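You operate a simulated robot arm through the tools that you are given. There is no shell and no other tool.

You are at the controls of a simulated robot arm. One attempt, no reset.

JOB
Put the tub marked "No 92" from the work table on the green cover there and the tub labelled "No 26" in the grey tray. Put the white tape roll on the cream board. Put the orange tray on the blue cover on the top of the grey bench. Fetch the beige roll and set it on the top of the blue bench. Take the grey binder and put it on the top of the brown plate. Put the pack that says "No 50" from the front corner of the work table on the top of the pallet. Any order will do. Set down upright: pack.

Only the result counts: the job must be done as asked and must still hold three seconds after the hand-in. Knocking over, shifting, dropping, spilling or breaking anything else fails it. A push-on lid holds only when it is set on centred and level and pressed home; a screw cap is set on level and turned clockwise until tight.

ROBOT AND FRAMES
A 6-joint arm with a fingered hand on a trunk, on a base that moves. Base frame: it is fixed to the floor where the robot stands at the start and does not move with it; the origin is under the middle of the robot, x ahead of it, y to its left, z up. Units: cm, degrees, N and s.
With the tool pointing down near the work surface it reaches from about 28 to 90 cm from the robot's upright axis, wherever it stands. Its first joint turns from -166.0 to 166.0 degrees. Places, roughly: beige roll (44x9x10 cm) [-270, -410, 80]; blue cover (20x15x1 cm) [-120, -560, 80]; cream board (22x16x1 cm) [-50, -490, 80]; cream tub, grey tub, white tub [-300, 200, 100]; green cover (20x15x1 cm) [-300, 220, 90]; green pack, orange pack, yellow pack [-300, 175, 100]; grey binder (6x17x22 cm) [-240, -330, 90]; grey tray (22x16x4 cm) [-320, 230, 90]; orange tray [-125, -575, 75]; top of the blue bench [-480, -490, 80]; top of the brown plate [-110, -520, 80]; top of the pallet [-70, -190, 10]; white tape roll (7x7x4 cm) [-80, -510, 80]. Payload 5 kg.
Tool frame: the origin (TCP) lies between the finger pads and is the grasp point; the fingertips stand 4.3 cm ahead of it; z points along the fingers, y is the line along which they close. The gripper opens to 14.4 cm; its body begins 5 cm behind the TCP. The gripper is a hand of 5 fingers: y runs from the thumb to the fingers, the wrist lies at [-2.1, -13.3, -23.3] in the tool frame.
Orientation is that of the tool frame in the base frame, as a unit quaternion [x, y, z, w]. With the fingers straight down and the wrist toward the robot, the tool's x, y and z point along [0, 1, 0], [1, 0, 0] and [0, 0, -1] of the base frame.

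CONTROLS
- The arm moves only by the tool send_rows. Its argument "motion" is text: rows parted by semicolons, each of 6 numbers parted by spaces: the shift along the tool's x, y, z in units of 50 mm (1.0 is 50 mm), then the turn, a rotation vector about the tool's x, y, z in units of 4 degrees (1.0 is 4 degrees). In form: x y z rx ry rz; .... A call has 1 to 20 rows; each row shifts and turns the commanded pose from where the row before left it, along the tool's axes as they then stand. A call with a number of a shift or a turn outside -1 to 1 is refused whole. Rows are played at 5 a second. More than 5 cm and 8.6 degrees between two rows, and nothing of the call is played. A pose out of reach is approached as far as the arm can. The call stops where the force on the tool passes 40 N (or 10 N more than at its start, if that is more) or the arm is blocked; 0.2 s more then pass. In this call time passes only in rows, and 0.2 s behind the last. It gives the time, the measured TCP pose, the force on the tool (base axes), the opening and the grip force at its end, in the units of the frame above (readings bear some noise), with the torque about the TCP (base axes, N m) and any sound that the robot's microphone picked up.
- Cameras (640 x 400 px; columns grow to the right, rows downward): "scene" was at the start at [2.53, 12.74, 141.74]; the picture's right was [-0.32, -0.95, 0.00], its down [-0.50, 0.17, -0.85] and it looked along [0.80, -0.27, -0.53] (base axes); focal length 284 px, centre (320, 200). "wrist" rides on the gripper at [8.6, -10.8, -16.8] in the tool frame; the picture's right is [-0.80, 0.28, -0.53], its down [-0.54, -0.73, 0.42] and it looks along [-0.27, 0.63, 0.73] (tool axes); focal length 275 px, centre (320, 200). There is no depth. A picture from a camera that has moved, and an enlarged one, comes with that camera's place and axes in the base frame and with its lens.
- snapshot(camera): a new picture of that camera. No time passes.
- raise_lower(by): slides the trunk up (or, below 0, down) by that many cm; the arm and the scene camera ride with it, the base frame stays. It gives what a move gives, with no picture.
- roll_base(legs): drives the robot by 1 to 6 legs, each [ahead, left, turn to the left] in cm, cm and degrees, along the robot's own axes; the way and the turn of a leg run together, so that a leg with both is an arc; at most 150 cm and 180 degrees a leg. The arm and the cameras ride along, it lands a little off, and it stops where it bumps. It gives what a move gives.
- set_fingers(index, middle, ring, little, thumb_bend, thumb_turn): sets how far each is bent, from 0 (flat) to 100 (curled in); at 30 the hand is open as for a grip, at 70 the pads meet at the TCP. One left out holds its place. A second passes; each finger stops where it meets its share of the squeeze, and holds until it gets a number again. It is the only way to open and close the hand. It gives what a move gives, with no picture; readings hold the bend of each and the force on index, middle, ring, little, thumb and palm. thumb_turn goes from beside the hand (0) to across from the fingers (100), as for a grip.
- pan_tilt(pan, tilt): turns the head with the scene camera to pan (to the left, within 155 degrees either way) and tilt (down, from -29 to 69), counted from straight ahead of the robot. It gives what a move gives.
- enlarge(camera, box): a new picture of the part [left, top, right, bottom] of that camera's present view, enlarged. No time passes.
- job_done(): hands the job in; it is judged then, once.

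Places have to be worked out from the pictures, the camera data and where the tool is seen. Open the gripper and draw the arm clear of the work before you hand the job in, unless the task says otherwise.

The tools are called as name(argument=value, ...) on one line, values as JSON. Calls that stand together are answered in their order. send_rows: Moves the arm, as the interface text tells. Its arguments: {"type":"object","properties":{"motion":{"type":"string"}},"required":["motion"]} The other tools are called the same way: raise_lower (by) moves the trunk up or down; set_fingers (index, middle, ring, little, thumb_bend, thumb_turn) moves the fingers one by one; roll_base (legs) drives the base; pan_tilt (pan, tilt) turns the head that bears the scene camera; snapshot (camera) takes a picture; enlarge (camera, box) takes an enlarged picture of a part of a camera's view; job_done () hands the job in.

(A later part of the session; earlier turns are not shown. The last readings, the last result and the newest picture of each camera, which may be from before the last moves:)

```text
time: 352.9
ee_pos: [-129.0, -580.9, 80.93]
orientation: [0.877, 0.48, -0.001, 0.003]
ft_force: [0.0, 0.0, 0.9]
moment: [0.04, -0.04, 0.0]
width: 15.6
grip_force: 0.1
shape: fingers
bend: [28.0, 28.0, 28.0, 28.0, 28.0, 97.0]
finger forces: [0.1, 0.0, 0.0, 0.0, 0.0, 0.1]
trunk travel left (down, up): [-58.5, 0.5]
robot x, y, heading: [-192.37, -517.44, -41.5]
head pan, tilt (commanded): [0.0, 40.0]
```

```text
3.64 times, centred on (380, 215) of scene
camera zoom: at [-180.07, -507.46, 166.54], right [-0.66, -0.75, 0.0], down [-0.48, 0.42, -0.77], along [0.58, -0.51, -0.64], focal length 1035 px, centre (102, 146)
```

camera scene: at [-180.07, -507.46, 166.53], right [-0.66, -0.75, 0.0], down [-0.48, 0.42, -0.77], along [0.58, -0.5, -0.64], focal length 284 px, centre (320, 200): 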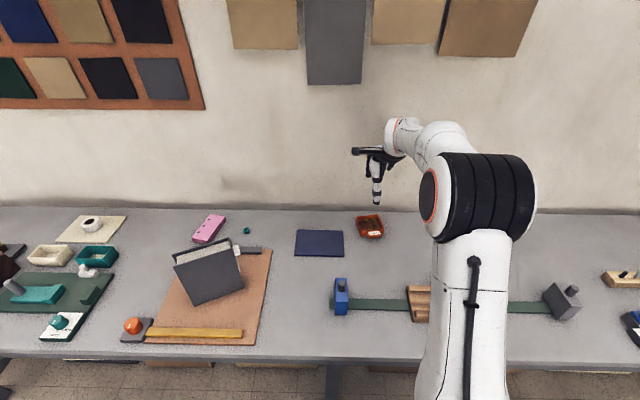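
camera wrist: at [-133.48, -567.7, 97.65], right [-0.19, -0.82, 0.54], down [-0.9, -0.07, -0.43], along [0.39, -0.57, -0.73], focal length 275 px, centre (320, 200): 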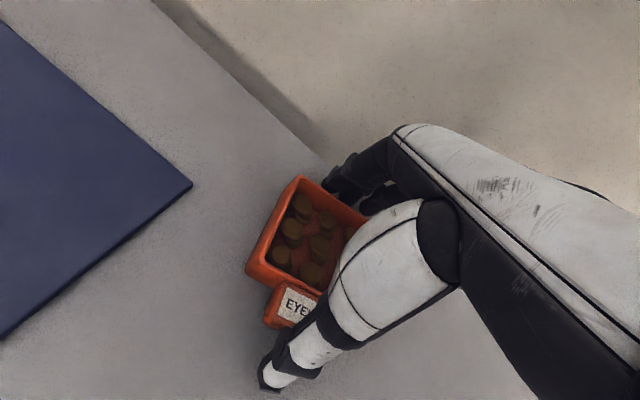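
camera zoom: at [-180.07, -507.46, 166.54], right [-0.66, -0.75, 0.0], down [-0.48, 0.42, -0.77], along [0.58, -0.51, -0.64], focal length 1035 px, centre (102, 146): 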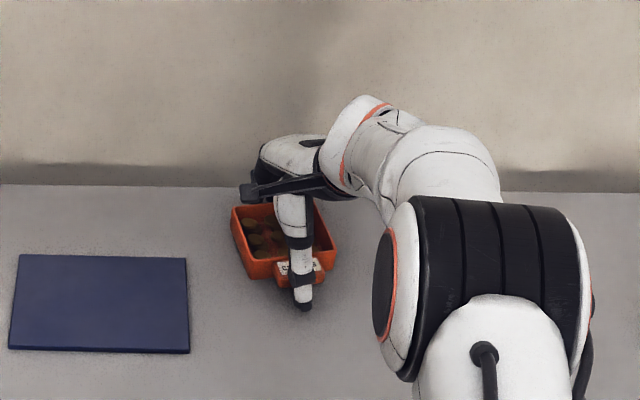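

The hand straddles the tray: thumb before the lug, fingers behind the far wall. I close gently.

set_fingers(index=36, middle=36, thumb_bend=34)

set_fingers(index=46, middle=46, thumb_bend=46)

snapshot(camera="wrist")

```text
time: 353.9
ee_pos: [-129.11, -580.94, 80.99]
orientation: [0.877, 0.481, -0.001, 0.003]
ft_force: [0.7, -0.5, 1.3]
moment: [-0.03, -0.1, -0.01]
width: 13.84
grip_force: 2.2
shape: fingers
bend: [34.0, 36.0, 28.0, 28.0, 33.0, 97.0]
finger forces: [3.5, 0.0, 0.0, 0.1, 2.0, 0.1]
trunk travel left (down, up): [-58.5, 0.5]
robot x, y, heading: [-192.27, -517.45, -41.3]
head pan, tilt (commanded): [0.0, 40.0]
```

```text
time: 354.9
ee_pos: [-128.95, -580.82, 81.03]
orientation: [0.877, 0.481, 0.0, 0.004]
ft_force: [2.2, -1.6, 6.6]
moment: [-0.33, -0.49, 0.01]
width: 13.36
grip_force: 20.7
shape: fingers
bend: [36.0, 40.0, 28.0, 28.0, 35.0, 97.0]
finger forces: [13.1, 8.9, 0.1, 0.1, 19.8, 0.0]
trunk travel left (down, up): [-58.5, 0.5]
robot x, y, heading: [-192.53, -517.45, -41.2]
head pan, tilt (commanded): [0.0, 40.0]
```

```text
taken
camera wrist: at [-133.5, -567.7, 97.74], right [-0.19, -0.82, 0.54], down [-0.9, -0.07, -0.43], along [0.39, -0.57, -0.73], focal length 275 px, centre (320, 200)
```

wrist: 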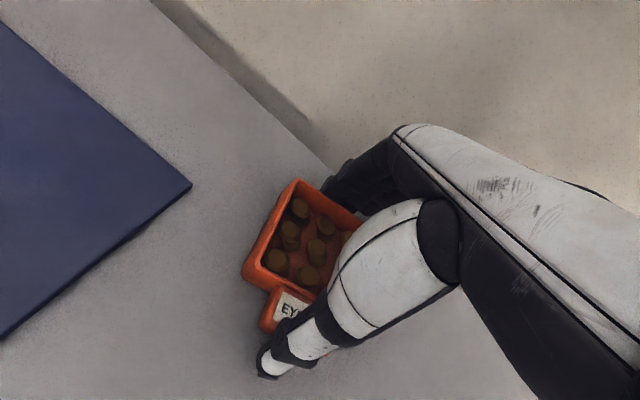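

Gripped (20 N). I lift very slowly by 1 cm and examine the tray for tilt.

send_rows(motion="0 0 -0.1 0 0 0; 0 0 -0.1 0 0 0; 0 0 0 0 0 0")

enlarge(camera="wrist", box=[220, 160, 380, 360])

enlarge(camera="scene", box=[330, 180, 430, 260])

```text
time: 355.8
ee_pos: [-129.08, -580.93, 81.82]
orientation: [0.877, 0.48, 0.0, 0.002]
ft_force: [-0.7, 1.0, -1.3]
moment: [0.01, -0.01, 0.0]
width: 13.29
grip_force: 19.5
shape: fingers
bend: [37.0, 41.0, 28.0, 28.0, 35.0, 97.0]
finger forces: [10.7, 8.2, 0.0, 0.0, 20.1, 0.1]
trunk travel left (down, up): [-58.5, 0.5]
robot x, y, heading: [-192.33, -517.44, -41.6]
head pan, tilt (commanded): [0.0, 40.0]
```

```text
2.00 times, centred on (300, 260) of wrist
camera zoom: at [-133.59, -567.71, 98.66], right [-0.19, -0.82, 0.54], down [-0.9, -0.07, -0.42], along [0.39, -0.57, -0.73], focal length 551 px, centre (360, 80)
```

zoom: 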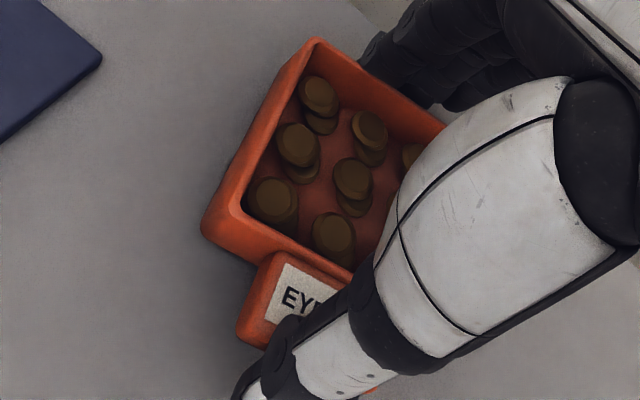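

```text
5.00 times, centred on (380, 220) of scene
camera zoom: at [-180.06, -507.47, 166.54], right [-0.66, -0.75, 0.0], down [-0.48, 0.42, -0.77], along [0.58, -0.51, -0.64], focal length 1423 px, centre (20, 100)
```

zoom: 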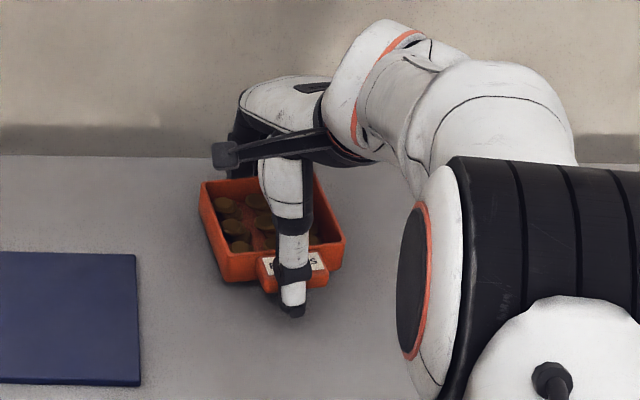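

Level and secure (≈1.3 N). I raise to z≈88 and carry it sideways over the blue cover.

send_rows(motion="0 0 -0.4 0 0 0; 0 0 -0.4 0 0 0; 0 0 -0.4 0 0 0; 0.6 -0.12 0 0 0 0; 0.764 -0.15 0 0 0 0; 0.764 -0.15 0 0 0 0; 0.764 -0.15 0 0 0 0; 0.764 -0.15 0 0 0 0; 0.764 -0.15 0 0 0 0; 0.16 -0.03 0 0 0 0; 0 0 0 0 0 0")

snapshot(camera="wrist")

enlarge(camera="scene", box=[280, 170, 420, 270])

```text
time: 358.1
ee_pos: [-120.44, -559.26, 87.71]
orientation: [0.877, 0.481, 0.0, 0.003]
ft_force: [-0.1, -0.2, -1.9]
moment: [0.01, -0.02, -0.02]
width: 13.29
grip_force: 19.5
shape: fingers
bend: [37.0, 41.0, 28.0, 28.0, 35.0, 96.0]
finger forces: [10.8, 8.2, 0.0, 0.1, 19.9, 0.0]
trunk travel left (down, up): [-58.5, 0.5]
robot x, y, heading: [-192.11, -517.59, -41.5]
head pan, tilt (commanded): [0.0, 40.0]
```

```text
taken
camera wrist: at [-125.05, -545.97, 104.44], right [-0.19, -0.82, 0.54], down [-0.9, -0.07, -0.43], along [0.39, -0.57, -0.73], focal length 275 px, centre (320, 200)
```

wrist: 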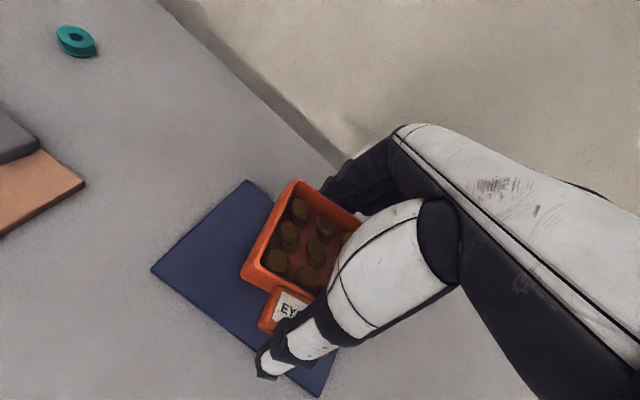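

```text
4.00 times, centred on (350, 220) of scene
camera zoom: at [-180.06, -507.47, 166.54], right [-0.66, -0.75, 0.0], down [-0.48, 0.42, -0.77], along [0.58, -0.51, -0.64], focal length 1138 px, centre (200, 120)
```

zoom: 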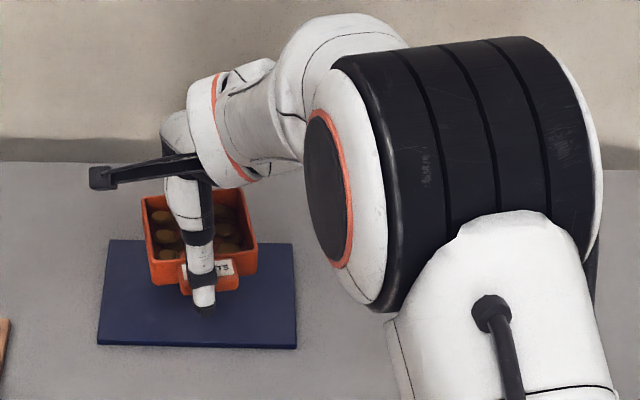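

Position is right. I lower to just above the cover and then in fine steps.

send_rows(motion="0 0 0.5 0 0 0; 0 0 0.4 0 0 0; 0 0 0.1 0 0 0; 0 0 0 0 0 0")

send_rows(motion="0 0 0.05 0 0 0; 0 0 0.05 0 0 0; 0 0 0 0 0 0")

```text
time: 359.1
ee_pos: [-120.34, -559.32, 82.78]
orientation: [0.877, 0.48, -0.001, 0.003]
ft_force: [0.6, 0.2, -1.1]
moment: [0.02, -0.03, -0.04]
width: 13.27
grip_force: 19.7
shape: fingers
bend: [37.0, 41.0, 28.0, 28.0, 35.0, 96.0]
finger forces: [10.7, 8.1, 0.0, 0.0, 19.8, 0.0]
trunk travel left (down, up): [-58.5, 0.5]
robot x, y, heading: [-192.4, -517.3, -41.3]
head pan, tilt (commanded): [0.0, 40.0]
```

```text
time: 359.9
ee_pos: [-120.33, -559.23, 82.25]
orientation: [0.877, 0.48, 0.0, 0.003]
ft_force: [0.7, -0.2, -1.4]
moment: [-0.03, -0.03, 0.05]
width: 13.29
grip_force: 19.8
shape: fingers
bend: [37.0, 41.0, 28.0, 28.0, 35.0, 96.0]
finger forces: [10.8, 8.2, 0.0, 0.0, 20.0, 0.0]
trunk travel left (down, up): [-58.5, 0.5]
robot x, y, heading: [-192.18, -517.16, -41.6]
head pan, tilt (commanded): [0.0, 40.0]
```

send_rows(motion="0 0 0.04 0 0 0; 0 0 0.04 0 0 0; 0 0 0 0 0 0")

```text
time: 360.8
ee_pos: [-120.52, -559.24, 82.06]
orientation: [0.877, 0.48, 0.0, 0.003]
ft_force: [0.5, -0.1, 3.0]
moment: [-0.08, -0.19, -0.01]
width: 13.32
grip_force: 19.9
shape: fingers
bend: [37.0, 41.0, 28.0, 28.0, 35.0, 96.0]
finger forces: [12.1, 8.1, 0.0, 0.1, 20.1, 0.0]
trunk travel left (down, up): [-58.5, 0.5]
robot x, y, heading: [-192.51, -517.09, -41.5]
head pan, tilt (commanded): [0.0, 40.0]
```

Contact (+3 N). I open gently and then rise.

set_fingers(index=33, middle=36, thumb_bend=32)

set_fingers(index=28, middle=28, thumb_bend=28)

send_rows(motion="0 0 -0.2 0 0 0; 0 0 -0.4 0 0 0; 0 0 -0.7 0 0 0; 0 0 -0.8 0 0 0; 0 0 -0.8 0 0 0")

snapshot(camera="wrist")

enlarge(camera="scene", box=[280, 170, 420, 270])

```text
time: 361.8
ee_pos: [-120.36, -559.2, 81.87]
orientation: [0.877, 0.48, 0.0, 0.002]
ft_force: [-0.4, 0.6, 0.6]
moment: [0.01, 0.01, -0.04]
width: 14.17
grip_force: 0.1
shape: fingers
bend: [33.0, 36.0, 28.0, 28.0, 32.0, 97.0]
finger forces: [0.0, 0.0, 0.0, 0.0, 0.5, 0.0]
trunk travel left (down, up): [-58.5, 0.5]
robot x, y, heading: [-192.05, -517.26, -41.4]
head pan, tilt (commanded): [0.0, 40.0]
```

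```text
time: 362.8
ee_pos: [-120.39, -559.13, 81.91]
orientation: [0.877, 0.481, -0.001, 0.003]
ft_force: [0.2, 0.0, -0.5]
moment: [-0.01, 0.02, 0.01]
width: 15.58
grip_force: 0.0
shape: fingers
bend: [28.0, 28.0, 28.0, 28.0, 28.0, 97.0]
finger forces: [0.0, 0.0, 0.0, 0.1, 0.0, 0.0]
trunk travel left (down, up): [-58.5, 0.5]
robot x, y, heading: [-191.93, -517.53, -41.1]
head pan, tilt (commanded): [0.0, 40.0]
```

```text
time: 363.9
ee_pos: [-120.63, -559.03, 96.53]
orientation: [0.877, 0.48, -0.001, 0.002]
ft_force: [0.1, 0.2, -0.1]
moment: [-0.03, -0.02, 0.0]
width: 15.63
grip_force: 0.1
shape: fingers
bend: [28.0, 28.0, 28.0, 28.0, 28.0, 97.0]
finger forces: [0.0, 0.0, 0.0, 0.1, 0.0, 0.0]
trunk travel left (down, up): [-58.5, 0.5]
robot x, y, heading: [-192.02, -517.46, -41.4]
head pan, tilt (commanded): [0.0, 40.0]
```

```text
taken
camera wrist: at [-125.12, -545.81, 113.26], right [-0.19, -0.82, 0.54], down [-0.9, -0.07, -0.42], along [0.39, -0.57, -0.73], focal length 275 px, centre (320, 200)
```

wrist: 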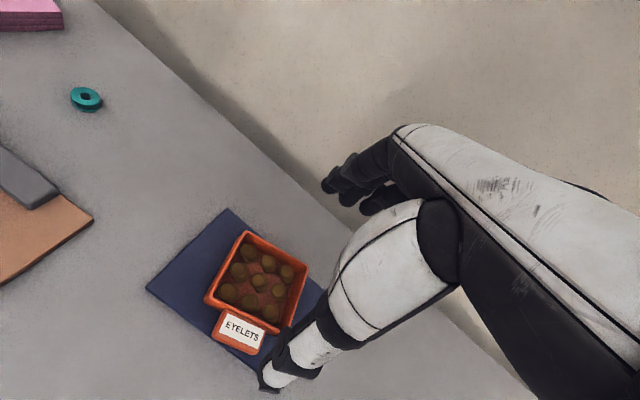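

```text
4.00 times, centred on (350, 220) of scene
camera zoom: at [-180.12, -507.42, 166.54], right [-0.66, -0.75, 0.0], down [-0.48, 0.42, -0.77], along [0.58, -0.51, -0.64], focal length 1138 px, centre (200, 120)
```

zoom: 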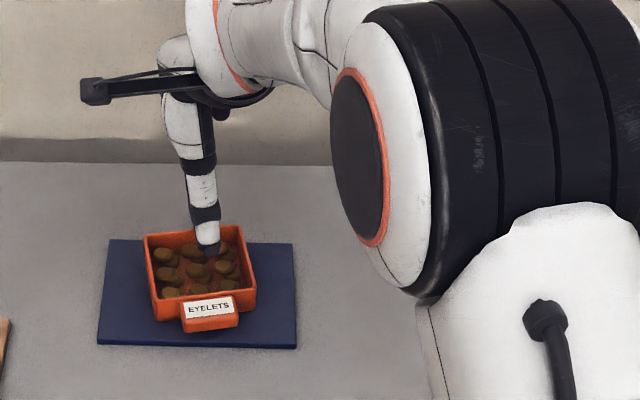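

The orange tray rests on the blue cover. Last: the beige roll. I retract the arm and look toward the trolley and blue bench.

send_rows(motion="0 -0.5 -0.8 0 0 0; 0 -0.5 -0.8 0 0 0; 0 -0.5 -0.8 0 0 0; 0 -0.9 -0.2 0 0 0; 0 -0.9 -0.2 0 0 0; 0 -0.9 -0.2 0 0 0; 0 -0.9 -0.2 0 0 0; 0 -0.9 0 0 0 0")

pan_tilt(pan=-150, tilt=20)

snapshot(camera="scene")

```text
time: 365.8
ee_pos: [-145.82, -542.7, 112.4]
orientation: [0.877, 0.48, 0.0, 0.004]
ft_force: [-0.5, -0.4, 0.1]
moment: [0.0, -0.02, 0.0]
width: 15.61
grip_force: 0.1
shape: fingers
bend: [28.0, 28.0, 28.0, 28.0, 28.0, 97.0]
finger forces: [0.0, 0.1, 0.0, 0.0, 0.0, 0.0]
trunk travel left (down, up): [-58.5, 0.5]
robot x, y, heading: [-192.18, -517.6, -41.1]
head pan, tilt (commanded): [0.0, 40.0]
```

```text
time: 368.1
ee_pos: [-145.76, -542.8, 112.23]
orientation: [0.877, 0.48, 0.0, 0.004]
ft_force: [0.1, 0.1, 0.3]
moment: [0.01, 0.01, 0.01]
width: 15.62
grip_force: 0.0
shape: fingers
bend: [28.0, 28.0, 28.0, 28.0, 28.0, 97.0]
finger forces: [0.0, 0.0, 0.0, 0.1, 0.0, 0.0]
trunk travel left (down, up): [-58.5, 0.5]
robot x, y, heading: [-192.51, -517.28, -41.1]
head pan, tilt (commanded): [-150.0, 20.0]
```

```text
taken
camera scene: at [-195.61, -500.02, 169.68], right [0.19, 0.98, 0.0], down [0.34, -0.07, -0.94], along [-0.92, 0.18, -0.34], focal length 284 px, centre (320, 200)
```

scene: 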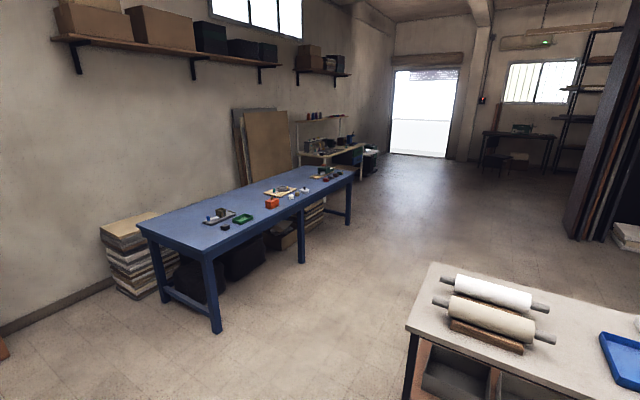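

enlarge(camera="scene", box=[130, 155, 370, 270])

enlarge(camera="scene", box=[400, 255, 580, 380])

```text
2.67 times, centred on (250, 212) of scene
camera zoom: at [-195.61, -500.02, 169.68], right [0.19, 0.98, 0.0], down [0.34, -0.07, -0.94], along [-0.92, 0.18, -0.34], focal length 759 px, centre (507, 167)
```

zoom: 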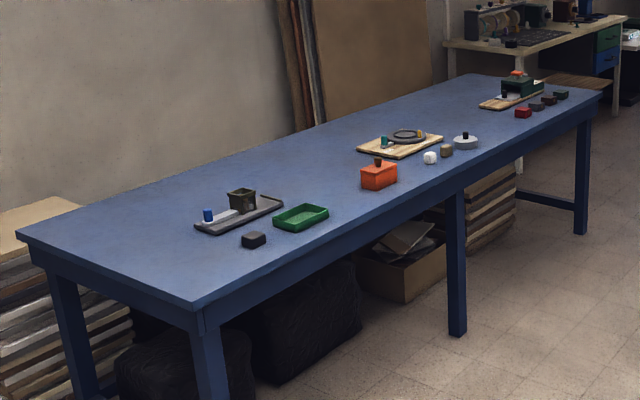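

```text
3.20 times, centred on (490, 318) of scene
camera zoom: at [-195.61, -500.02, 169.68], right [0.19, 0.98, 0.0], down [0.34, -0.07, -0.94], along [-0.92, 0.18, -0.34], focal length 910 px, centre (-224, -176)
```

zoom: 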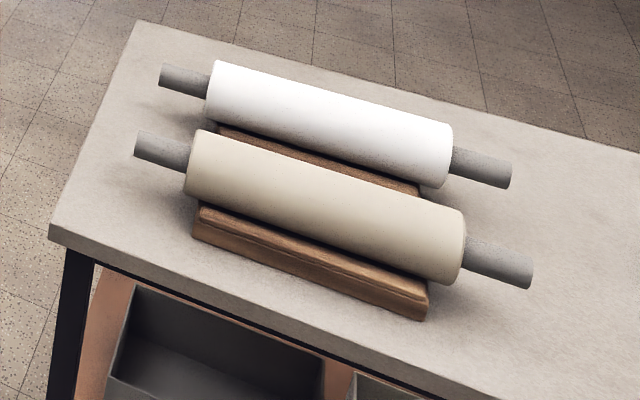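

The blue bench's left end is free (about 27 cm wide, full depth), so I'll lay the roll there along the depth, standing at the bench's left end. First I back off, turn around and go to the trolley's left side by the rolls.

roll_base(legs=[[-42, 0, 0], [0, 0, 179.9]])

pan_tilt(pan=0, tilt=35)

snapshot(camera="scene")

```text
time: 377.9
ee_pos: [-269.1, -462.91, 112.29]
orientation: [-0.464, 0.886, 0.003, 0.0]
ft_force: [0.6, -0.4, 0.0]
moment: [-0.03, -0.02, 0.0]
width: 15.64
grip_force: 0.1
shape: fingers
bend: [28.0, 28.0, 28.0, 28.0, 28.0, 97.0]
finger forces: [0.0, 0.1, 0.0, 0.1, 0.0, 0.1]
trunk travel left (down, up): [-58.5, 0.5]
robot x, y, heading: [-223.51, -489.85, 136.7]
head pan, tilt (commanded): [-150.0, 20.0]
```

```text
time: 380.3
ee_pos: [-269.23, -462.97, 112.27]
orientation: [-0.464, 0.886, 0.003, 0.001]
ft_force: [-0.2, -0.3, -1.0]
moment: [-0.01, -0.02, -0.02]
width: 15.64
grip_force: 0.1
shape: fingers
bend: [28.0, 28.0, 28.0, 28.0, 28.0, 97.0]
finger forces: [0.0, 0.1, 0.0, 0.0, 0.0, 0.1]
trunk travel left (down, up): [-58.5, 0.5]
robot x, y, heading: [-223.72, -489.81, 136.6]
head pan, tilt (commanded): [0.0, 35.0]
```

```text
taken
camera scene: at [-236.29, -499.27, 167.3], right [0.69, 0.73, 0.0], down [0.42, -0.39, -0.82], along [-0.6, 0.56, -0.57], focal length 284 px, centre (320, 200)
```

scene: 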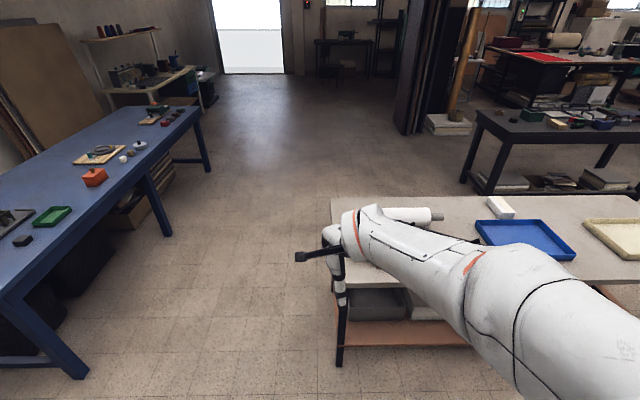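

Roll centre ≈(-274.6,-412.7), axis along (-0.67,-0.74), diameter ~9 cm. I move up to the trolley's side, aligning the hand's yaw with the roll.

roll_base(legs=[[34, -19, 0]])

send_rows(motion="0 0 0 0 0 1; 0 0 0 0 0 0.83; 0 0 0 0 0 0")

snapshot(camera="wrist")

snapshot(camera="scene")

```text
time: 382.8
ee_pos: [-280.95, -425.58, 112.37]
orientation: [-0.463, 0.886, 0.003, 0.001]
ft_force: [0.4, 0.0, -0.3]
moment: [-0.05, 0.01, 0.0]
width: 15.6
grip_force: 0.1
shape: fingers
bend: [28.0, 28.0, 28.0, 28.0, 28.0, 97.0]
finger forces: [0.1, 0.1, 0.0, 0.0, 0.1, 0.0]
trunk travel left (down, up): [-58.5, 0.5]
robot x, y, heading: [-235.25, -453.0, 136.5]
head pan, tilt (commanded): [0.0, 35.0]
```

```text
time: 383.6
ee_pos: [-281.0, -425.62, 112.28]
orientation: [-0.405, 0.914, 0.003, 0.0]
ft_force: [-0.3, 0.2, 0.6]
moment: [0.01, -0.04, 0.0]
width: 15.6
grip_force: 0.0
shape: fingers
bend: [28.0, 28.0, 28.0, 28.0, 28.0, 97.0]
finger forces: [0.1, 0.0, 0.0, 0.0, 0.0, 0.0]
trunk travel left (down, up): [-58.5, 0.5]
robot x, y, heading: [-235.38, -452.76, 136.5]
head pan, tilt (commanded): [0.0, 35.0]
```

```text
taken
camera wrist: at [-278.63, -439.4, 129.05], right [0.33, 0.78, 0.54], down [0.9, -0.08, -0.43], along [-0.29, 0.62, -0.73], focal length 275 px, centre (320, 200)
```

wrist: 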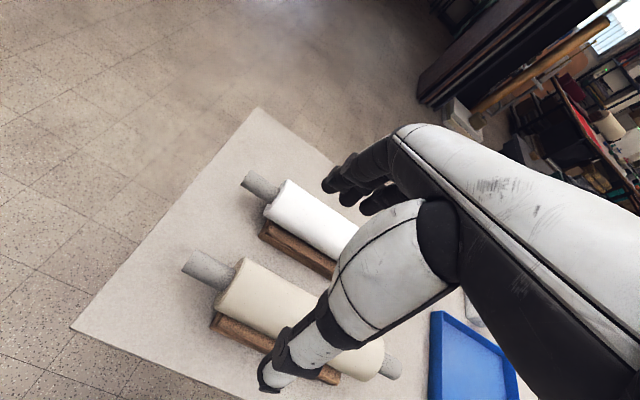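

```text
taken
camera scene: at [-248.18, -462.1, 167.3], right [0.69, 0.72, 0.0], down [0.42, -0.4, -0.82], along [-0.59, 0.56, -0.57], focal length 284 px, centre (320, 200)
```

scene: 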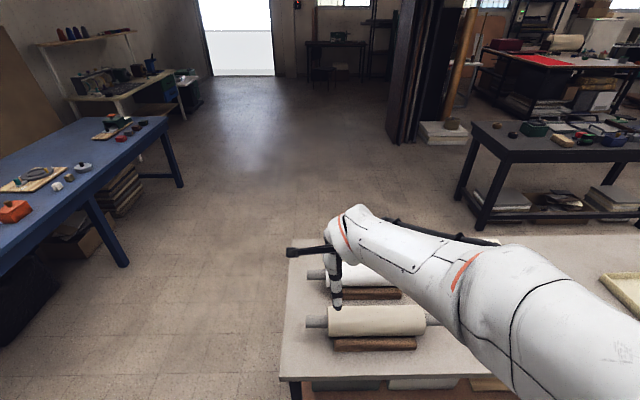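

I zoom in both views to locate the roll relative to the hand.

enlarge(camera="wrist", box=[170, 230, 410, 400])

enlarge(camera="scene", box=[280, 230, 460, 370])

```text
2.35 times, centred on (290, 315) of wrist
camera zoom: at [-278.63, -439.4, 129.05], right [0.33, 0.78, 0.54], down [0.9, -0.08, -0.43], along [-0.29, 0.62, -0.73], focal length 648 px, centre (391, -71)
```

zoom: 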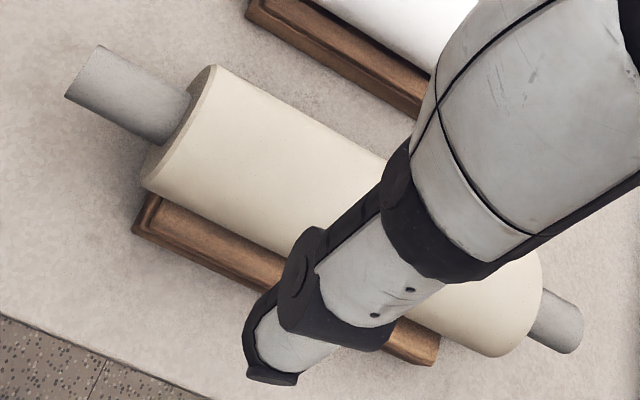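

```text
2.86 times, centred on (370, 300) of scene
camera zoom: at [-248.18, -462.1, 167.3], right [0.69, 0.72, 0.0], down [0.42, -0.4, -0.82], along [-0.59, 0.56, -0.57], focal length 813 px, centre (177, -86)
```

zoom: 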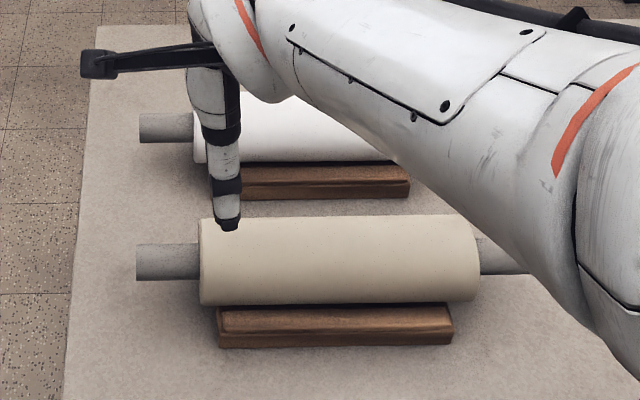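

The roll axis is at z≈83. I zoom closely on the cradle to see how high its rails reach beside the roll.

enlarge(camera="scene", box=[335, 295, 405, 360])

enlarge(camera="wrist", box=[185, 240, 285, 340])

```text
6.15 times, centred on (370, 328) of scene
camera zoom: at [-248.18, -462.1, 167.3], right [0.69, 0.72, 0.0], down [0.42, -0.4, -0.82], along [-0.59, 0.56, -0.57], focal length 1751 px, centre (12, -585)
```

zoom: 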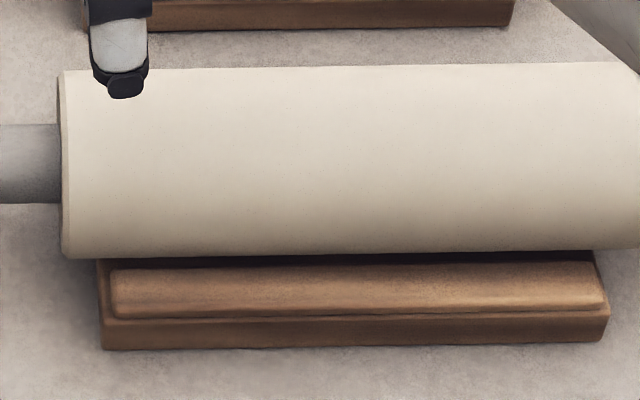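

```text
4.00 times, centred on (235, 290) of wrist
camera zoom: at [-278.63, -439.4, 129.05], right [0.33, 0.78, 0.54], down [0.9, -0.08, -0.43], along [-0.29, 0.62, -0.73], focal length 1101 px, centre (660, -160)
```

zoom: 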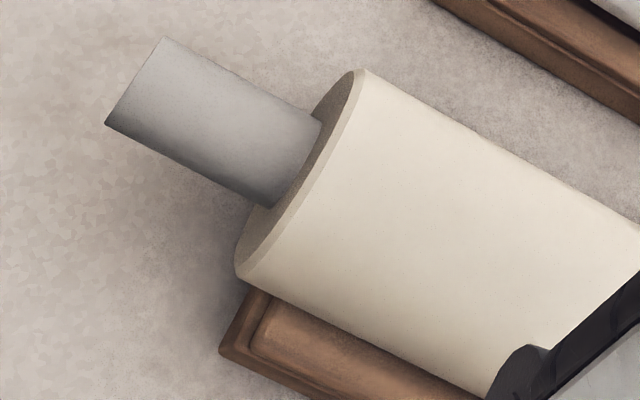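

The cradle's slab reaches z≈77 and its rails ≈79 under the roll, so fingertips at ≈80 clear it. I move over the roll's middle and descend to z≈98 for a check.

send_rows(motion="-0.8 0.24 0 0 0 0; -0.8 0.24 0 0 0 0; -0.8 0.24 0 0 0 0; 0 0 0.8 0 0 0; 0 0 0.8 0 0 0; 0 0 0.8 0 0 0; 0 0 0 0 0 0")

snapshot(camera="wrist")

enlarge(camera="scene", box=[280, 200, 480, 370])

```text
time: 385.1
ee_pos: [-275.53, -414.21, 100.35]
orientation: [-0.406, 0.914, 0.003, 0.001]
ft_force: [0.3, 0.0, 0.0]
moment: [0.0, -0.05, 0.01]
width: 15.62
grip_force: 0.1
shape: fingers
bend: [28.0, 28.0, 28.0, 28.0, 28.0, 98.0]
finger forces: [0.0, 0.0, 0.0, 0.0, 0.0, 0.0]
trunk travel left (down, up): [-58.5, 0.5]
robot x, y, heading: [-235.79, -452.76, 136.6]
head pan, tilt (commanded): [0.0, 35.0]
```

```text
taken
camera wrist: at [-273.18, -427.99, 117.08], right [0.32, 0.78, 0.54], down [0.9, -0.08, -0.42], along [-0.29, 0.62, -0.73], focal length 275 px, centre (320, 200)
```

wrist: 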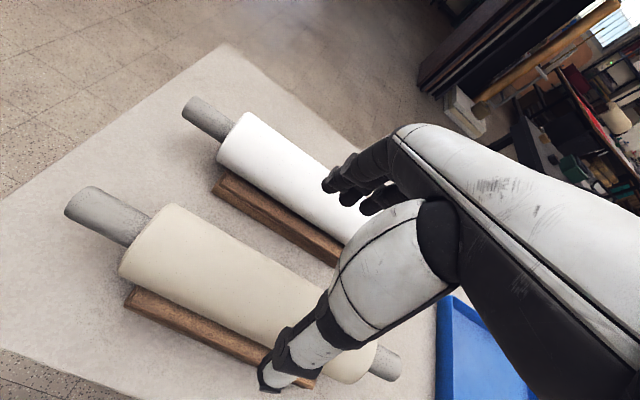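

```text
2.35 times, centred on (380, 285) of scene
camera zoom: at [-248.19, -462.08, 167.3], right [0.69, 0.72, 0.0], down [0.42, -0.4, -0.82], along [-0.59, 0.56, -0.57], focal length 669 px, centre (179, 0)
```

zoom: 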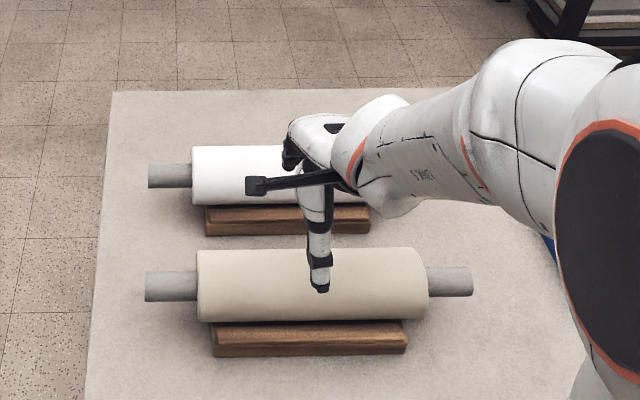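

The roll axis lies within 0.3 cm of the TCP line, centre at x≈−2.3 as planned. I correct and descend around it to z≈84.3.

send_rows(motion="0 -0.06 0.8 0 0 0; 0 0 0.8 0 0 0; 0 0 0.8 0 0 0; 0 0 0.5 0 0 0; 0 0 0.3 0 0 0; 0 0 0 0 0 0")

snapshot(camera="wrist")

enlarge(camera="scene", box=[280, 200, 480, 370])

```text
time: 386.6
ee_pos: [-275.37, -413.92, 89.28]
orientation: [-0.407, 0.913, 0.0, -0.004]
ft_force: [0.2, 0.0, -0.7]
moment: [-0.03, 0.0, 0.0]
width: 15.61
grip_force: 0.0
shape: fingers
bend: [28.0, 28.0, 28.0, 28.0, 28.0, 98.0]
finger forces: [0.0, 0.1, 0.0, 0.0, 0.0, 0.0]
out of reach, approached as far as the arm can: row 1, 4, 5
trunk travel left (down, up): [-58.5, 0.5]
robot x, y, heading: [-235.63, -452.97, 136.7]
head pan, tilt (commanded): [0.0, 35.0]
```

```text
taken
camera wrist: at [-272.92, -427.53, 106.2], right [0.32, 0.78, 0.53], down [0.9, -0.08, -0.43], along [-0.29, 0.61, -0.73], focal length 275 px, centre (320, 200)
```

wrist: 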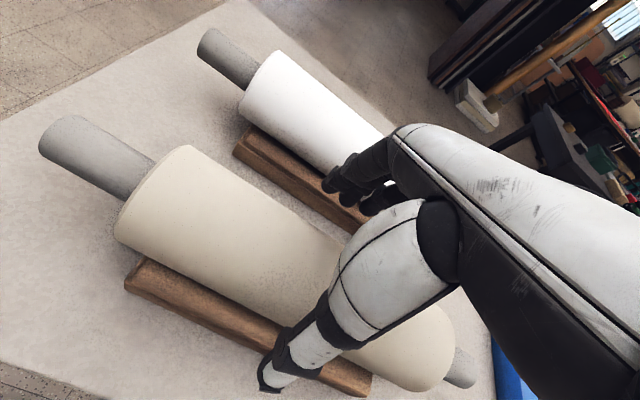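

```text
2.35 times, centred on (380, 285) of scene
camera zoom: at [-248.19, -462.05, 167.3], right [0.69, 0.72, 0.0], down [0.42, -0.4, -0.82], along [-0.59, 0.56, -0.57], focal length 669 px, centre (179, 0)
```

zoom: 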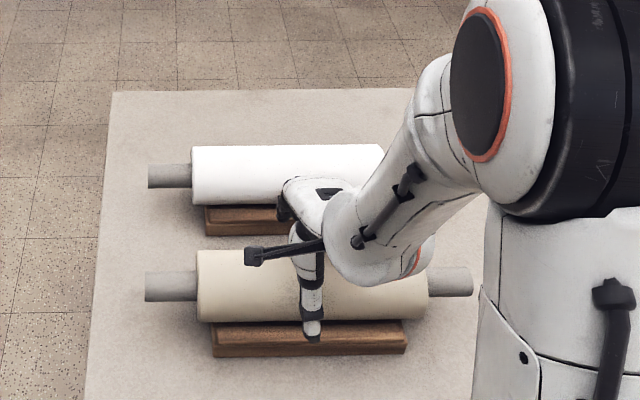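

The arm is folded too tightly this close (joint limit). I rise again, back the base off 15 cm, and re-approach with the arm more extended.

send_rows(motion="0 0 -0.6 0 0 0; 0 0 -0.8 0 0 0; 0 0 -0.8 0 0 0; 0 0 -0.8 0 0 0; 0 0 0 0 0 0")

roll_base(legs=[[-15, 0, 0]])

```text
time: 387.9
ee_pos: [-277.97, -414.76, 104.27]
orientation: [-0.332, 0.939, -0.018, -0.093]
ft_force: [-0.1, -0.4, 0.8]
moment: [-0.04, 0.04, 0.0]
width: 15.6
grip_force: 0.1
shape: fingers
bend: [28.0, 28.0, 28.0, 28.0, 28.0, 98.0]
finger forces: [0.0, 0.0, 0.0, 0.0, 0.0, 0.0]
out of reach, approached as far as the arm can: row 3
trunk travel left (down, up): [-58.5, 0.5]
robot x, y, heading: [-235.46, -452.65, 136.6]
head pan, tilt (commanded): [0.0, 35.0]
stopped in row 5: the arm was blocked; the commanded pose is now the measured one
```

```text
time: 389.3
ee_pos: [-266.84, -425.4, 104.4]
orientation: [-0.332, 0.938, -0.017, -0.093]
ft_force: [0.3, 0.4, -0.1]
moment: [0.04, 0.01, -0.02]
width: 15.61
grip_force: 0.2
shape: fingers
bend: [28.0, 28.0, 28.0, 28.0, 28.0, 98.0]
finger forces: [0.1, 0.0, 0.2, 0.0, 0.0, 0.1]
trunk travel left (down, up): [-58.5, 0.5]
robot x, y, heading: [-224.21, -463.2, 136.6]
head pan, tilt (commanded): [0.0, 35.0]
```

The arm jumped and reported being blocked while rising; I look at the arm and the rolls to see if anything was disturbed.

snapshot(camera="scene")

snapshot(camera="wrist")

pan_tilt(pan=-20, tilt=35)

snapshot(camera="scene")

```text
taken
camera scene: at [-236.93, -472.78, 167.3], right [0.69, 0.73, 0.0], down [0.42, -0.39, -0.82], along [-0.59, 0.56, -0.57], focal length 284 px, centre (320, 200)
```

scene: 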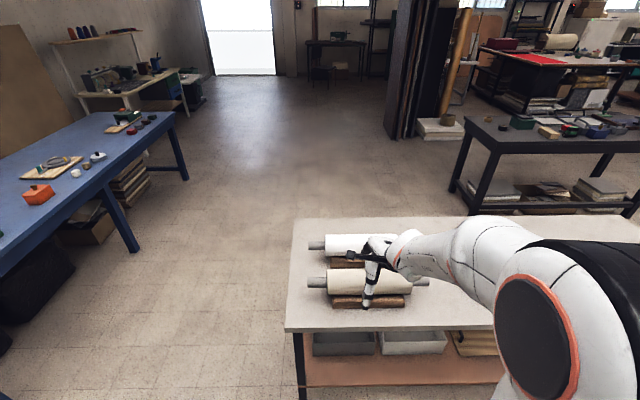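

```text
taken
camera wrist: at [-263.85, -437.66, 122.21], right [0.52, 0.76, 0.39], down [0.8, -0.27, -0.54], along [-0.31, 0.59, -0.75], focal length 275 px, centre (320, 200)
```

wrist: 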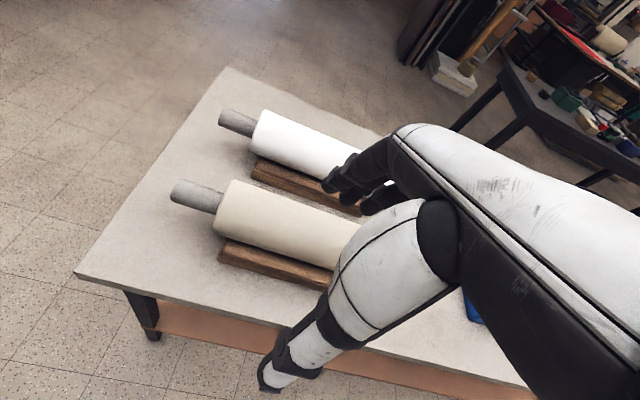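

```text
time: 390.2
ee_pos: [-266.93, -425.35, 104.33]
orientation: [-0.331, 0.939, -0.017, -0.093]
ft_force: [-0.6, -0.2, 0.4]
moment: [0.02, 0.0, 0.0]
width: 15.62
grip_force: 0.0
shape: fingers
bend: [28.0, 28.0, 28.0, 28.0, 28.0, 98.0]
finger forces: [0.0, 0.0, 0.0, 0.1, 0.0, 0.0]
trunk travel left (down, up): [-58.5, 0.5]
robot x, y, heading: [-223.77, -463.75, 136.3]
head pan, tilt (commanded): [-20.0, 35.0]
```

```text
taken
camera scene: at [-234.54, -470.9, 167.3], right [0.89, 0.45, 0.0], down [0.26, -0.51, -0.82], along [-0.37, 0.73, -0.57], focal length 284 px, centre (320, 200)
```

scene: 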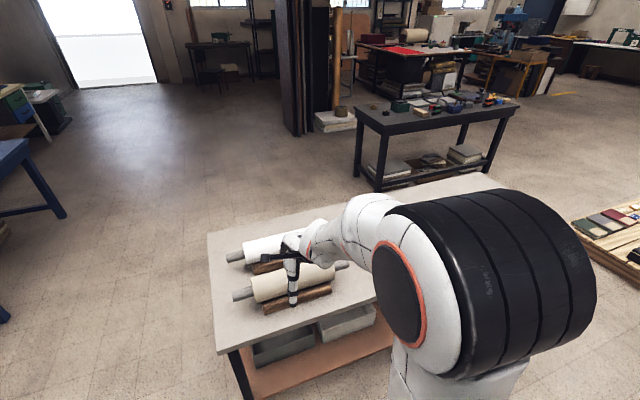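

Nothing was disturbed; only the hand's orientation slipped by ~14°. I correct the orientation in three small rows.

send_rows(motion="0 0 0 0.21 -0.88 -0.74; 0 0 0 0.21 -0.88 -0.74; 0 0 0 0.21 -0.88 -0.74; 0 0 0 0 0 0")

snapshot(camera="scene")

```text
time: 391.2
ee_pos: [-266.8, -425.46, 104.36]
orientation: [-0.405, 0.914, 0.0, 0.001]
ft_force: [0.2, 0.0, -0.8]
moment: [0.02, 0.02, 0.0]
width: 15.59
grip_force: 0.1
shape: fingers
bend: [28.0, 28.0, 28.0, 28.0, 28.0, 98.0]
finger forces: [0.0, 0.1, 0.0, 0.0, 0.1, 0.0]
trunk travel left (down, up): [-58.5, 0.5]
robot x, y, heading: [-224.46, -463.07, 136.4]
head pan, tilt (commanded): [-20.0, 35.0]
```

```text
taken
camera scene: at [-234.54, -470.9, 167.3], right [0.9, 0.45, 0.0], down [0.26, -0.51, -0.82], along [-0.37, 0.73, -0.57], focal length 284 px, centre (320, 200)
```

scene: 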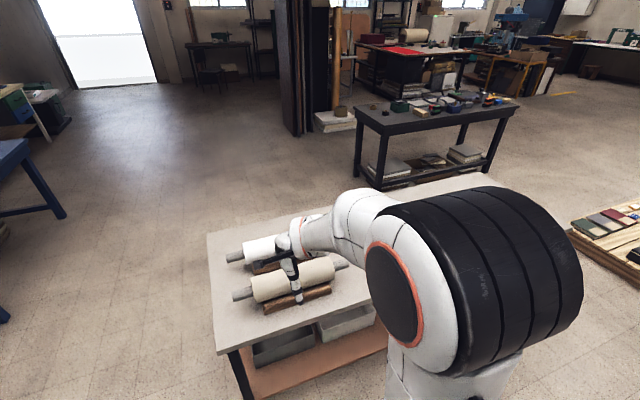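

Orientation restored. I move over the roll while raising the hand, then lower the trunk 16 cm so the arm works in a comfortable range.

send_rows(motion="-0.125 0.685 -0.7 0 0 0; -0.125 0.685 -0.7 0 0 0; -0.125 0.685 -0.7 0 0 0; -0.125 0.685 -0.7 0 0 0; 0 0 0 0 0 0")

raise_lower(by=-16)

pan_tilt(pan=0, tilt=35)

snapshot(camera="wrist")

snapshot(camera="scene")

```text
time: 392.4
ee_pos: [-275.33, -414.56, 118.38]
orientation: [-0.405, 0.914, -0.002, 0.0]
ft_force: [0.6, 0.4, 0.1]
moment: [-0.02, 0.01, 0.04]
width: 15.61
grip_force: 0.2
shape: fingers
bend: [28.0, 28.0, 28.0, 28.0, 28.0, 98.0]
finger forces: [0.1, 0.0, 0.0, 0.0, 0.1, 0.0]
trunk travel left (down, up): [-58.5, 0.5]
robot x, y, heading: [-223.95, -463.34, 136.6]
head pan, tilt (commanded): [-20.0, 35.0]
```

```text
time: 394.2
ee_pos: [-275.36, -414.49, 102.46]
orientation: [-0.405, 0.914, 0.0, 0.0]
ft_force: [0.0, -0.5, 0.1]
moment: [0.03, 0.04, 0.0]
width: 15.61
grip_force: 0.0
shape: fingers
bend: [28.0, 28.0, 28.0, 28.0, 28.0, 98.0]
finger forces: [0.0, 0.0, 0.0, 0.0, 0.1, 0.0]
trunk travel left (down, up): [-42.5, 16.5]
robot x, y, heading: [-224.28, -463.14, 136.3]
head pan, tilt (commanded): [-20.0, 35.0]
```

```text
time: 395.0
ee_pos: [-275.39, -414.55, 102.34]
orientation: [-0.405, 0.914, -0.001, 0.0]
ft_force: [0.0, -0.2, -0.3]
moment: [0.0, 0.02, -0.01]
width: 15.64
grip_force: 0.1
shape: fingers
bend: [28.0, 28.0, 28.0, 28.0, 28.0, 98.0]
finger forces: [0.1, 0.1, 0.0, 0.0, 0.0, 0.1]
trunk travel left (down, up): [-42.5, 16.5]
robot x, y, heading: [-224.17, -463.39, 136.6]
head pan, tilt (commanded): [0.0, 35.0]
```

```text
taken
camera wrist: at [-273.14, -428.2, 119.19], right [0.32, 0.78, 0.53], down [0.9, -0.09, -0.42], along [-0.28, 0.62, -0.73], focal length 275 px, centre (320, 200)
```

wrist: 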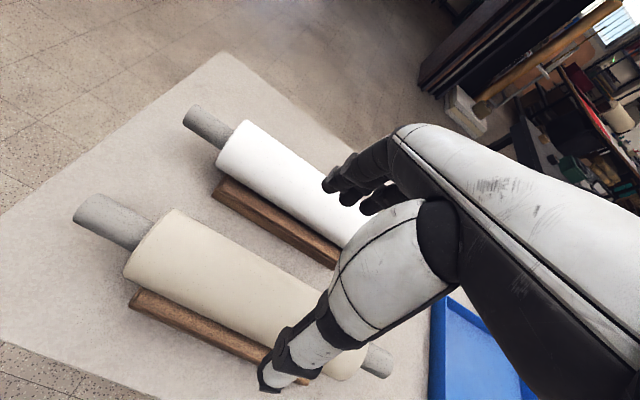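

```text
taken
camera scene: at [-236.99, -472.71, 151.3], right [0.69, 0.72, 0.0], down [0.42, -0.4, -0.82], along [-0.59, 0.56, -0.57], focal length 284 px, centre (320, 200)
```

scene: 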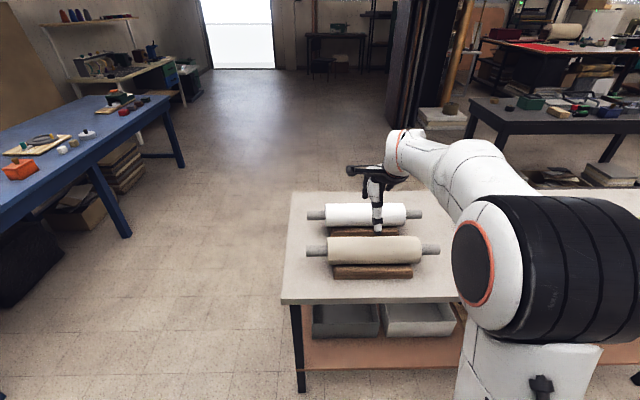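

Alignment is within 0.1 cm. I descend around the roll to z≈84.3.

send_rows(motion="0 0 0.8 0 0 0; 0 0 0.8 0 0 0; 0 0 0.8 0 0 0; 0 0 0.6 0 0 0; 0 0 0.4 0 0 0; 0 0 0.2 0 0 0; 0 0 0 0 0 0")

snapshot(camera="wrist")

enlarge(camera="scene", box=[290, 160, 470, 300])

```text
time: 396.6
ee_pos: [-275.48, -414.61, 84.28]
orientation: [-0.405, 0.914, -0.001, 0.001]
ft_force: [-0.6, -0.2, 0.2]
moment: [0.02, 0.02, -0.02]
width: 15.61
grip_force: 0.1
shape: fingers
bend: [28.0, 28.0, 28.0, 28.0, 28.0, 98.0]
finger forces: [0.1, 0.1, 0.1, 0.0, 0.1, 0.1]
trunk travel left (down, up): [-42.5, 16.5]
robot x, y, heading: [-224.05, -463.19, 136.8]
head pan, tilt (commanded): [0.0, 35.0]
```

```text
taken
camera wrist: at [-273.14, -428.22, 101.19], right [0.32, 0.78, 0.53], down [0.9, -0.09, -0.42], along [-0.28, 0.62, -0.73], focal length 275 px, centre (320, 200)
```

wrist: 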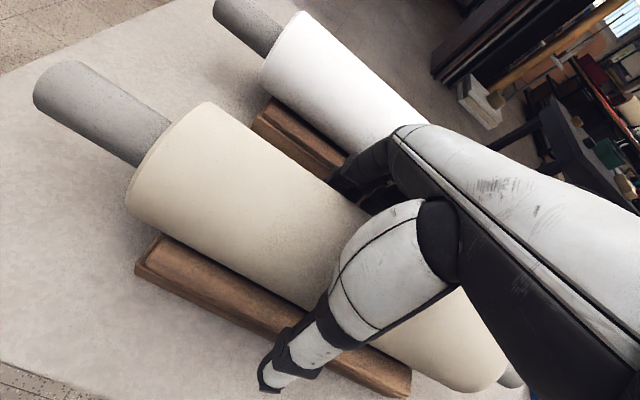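

```text
2.86 times, centred on (380, 230) of scene
camera zoom: at [-237.0, -472.71, 151.3], right [0.69, 0.73, 0.0], down [0.42, -0.39, -0.82], along [-0.59, 0.56, -0.57], focal length 813 px, centre (149, 114)
```

zoom: 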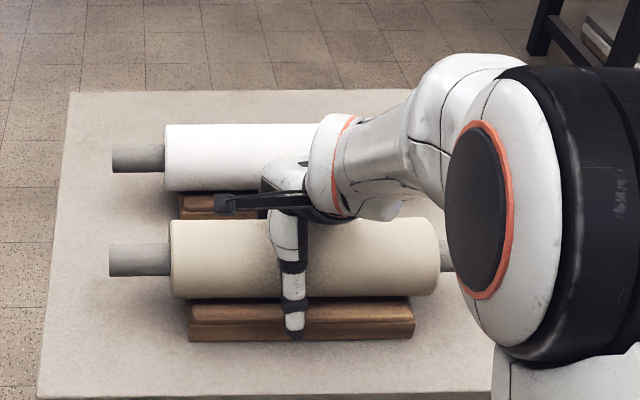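

No contact during descent. I close all fingers around the roll in steps.

set_fingers(index=38, middle=38, ring=38, little=38, thumb_bend=38)

set_fingers(index=60, middle=60, ring=60, little=60, thumb_bend=60)

set_fingers(index=65, middle=65, ring=65, little=65, thumb_bend=65)

snapshot(camera="wrist")

```text
time: 397.6
ee_pos: [-275.45, -414.64, 84.37]
orientation: [-0.405, 0.914, -0.001, 0.0]
ft_force: [-0.1, -0.6, -0.3]
moment: [0.03, 0.0, 0.04]
width: 12.24
grip_force: 0.0
shape: fingers
bend: [38.0, 38.0, 38.0, 38.0, 38.0, 98.0]
finger forces: [0.0, 0.0, 0.1, 0.0, 0.0, 0.1]
trunk travel left (down, up): [-42.5, 16.5]
robot x, y, heading: [-224.37, -463.61, 136.6]
head pan, tilt (commanded): [0.0, 35.0]
```

```text
time: 398.6
ee_pos: [-275.68, -414.38, 84.69]
orientation: [-0.406, 0.914, 0.004, -0.001]
ft_force: [-15.7, 13.6, 18.4]
moment: [1.39, 1.12, 1.22]
width: 9.09
grip_force: 48.7
shape: fingers
bend: [48.0, 47.0, 54.0, 54.0, 49.0, 95.0]
finger forces: [18.4, 27.5, 8.8, 14.4, 28.5, 0.1]
trunk travel left (down, up): [-42.5, 16.5]
robot x, y, heading: [-224.78, -463.32, 136.6]
head pan, tilt (commanded): [0.0, 35.0]
```

```text
time: 399.6
ee_pos: [-275.57, -414.37, 84.58]
orientation: [-0.406, 0.914, 0.003, -0.001]
ft_force: [-13.6, 10.6, 23.4]
moment: [1.3, 1.43, 1.69]
width: 9.01
grip_force: 55.8
shape: fingers
bend: [46.0, 47.0, 54.0, 53.0, 50.0, 95.0]
finger forces: [21.4, 24.8, 13.0, 16.8, 36.5, 0.0]
trunk travel left (down, up): [-42.5, 16.5]
robot x, y, heading: [-224.07, -462.99, 136.4]
head pan, tilt (commanded): [0.0, 35.0]
```

```text
taken
camera wrist: at [-273.23, -428.15, 101.45], right [0.33, 0.78, 0.54], down [0.9, -0.08, -0.43], along [-0.29, 0.62, -0.73], focal length 275 px, centre (320, 200)
```

wrist: 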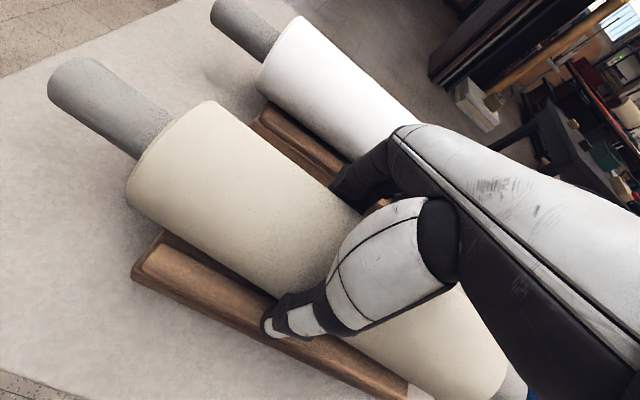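

The reaction shows fingertips pressing on the cradle rails as they curl (23 N up). I raise the hand slightly and re-read.

send_rows(motion="0 0 -0.06 0 0 0; 0 0 -0.06 0 0 0; 0 0 0 0 0 0")

enlarge(camera="wrist", box=[120, 60, 480, 400])

enlarge(camera="scene", box=[290, 160, 470, 300])

```text
time: 400.4
ee_pos: [-275.48, -414.54, 84.7]
orientation: [-0.405, 0.914, 0.001, 0.001]
ft_force: [-13.8, 13.2, 3.0]
moment: [1.11, 0.61, 1.22]
width: 8.89
grip_force: 48.8
shape: fingers
bend: [46.0, 46.0, 54.0, 53.0, 51.0, 95.0]
finger forces: [16.6, 21.0, 11.5, 14.2, 33.9, 0.1]
trunk travel left (down, up): [-42.5, 16.5]
robot x, y, heading: [-224.31, -463.62, 136.6]
head pan, tilt (commanded): [0.0, 35.0]
```

```text
1.18 times, centred on (300, 230) of wrist
camera zoom: at [-273.2, -428.18, 101.65], right [0.32, 0.78, 0.53], down [0.9, -0.08, -0.42], along [-0.28, 0.62, -0.73], focal length 324 px, centre (344, 165)
```

zoom: 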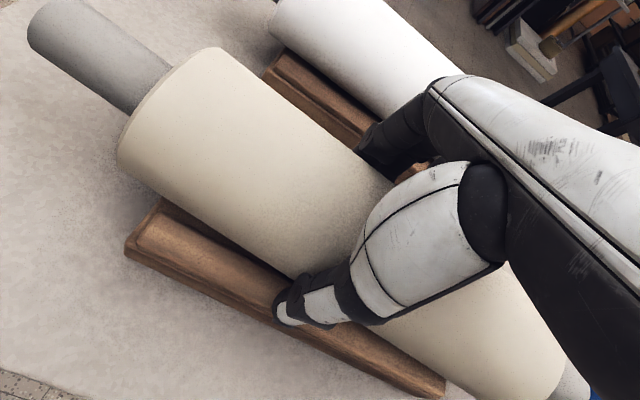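

```text
2.86 times, centred on (380, 230) of scene
camera zoom: at [-237.09, -472.63, 151.28], right [0.69, 0.73, 0.0], down [0.42, -0.4, -0.82], along [-0.59, 0.56, -0.57], focal length 813 px, centre (149, 114)
```

zoom: 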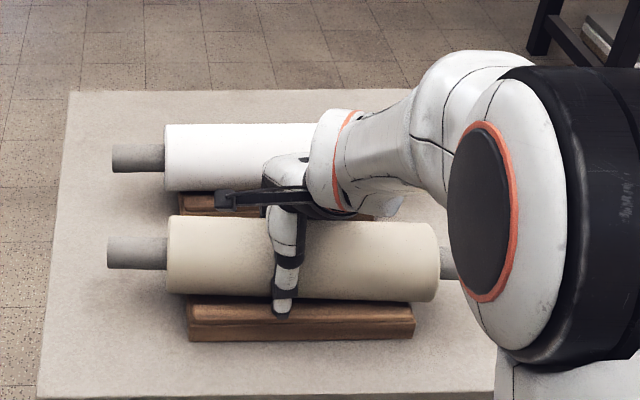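

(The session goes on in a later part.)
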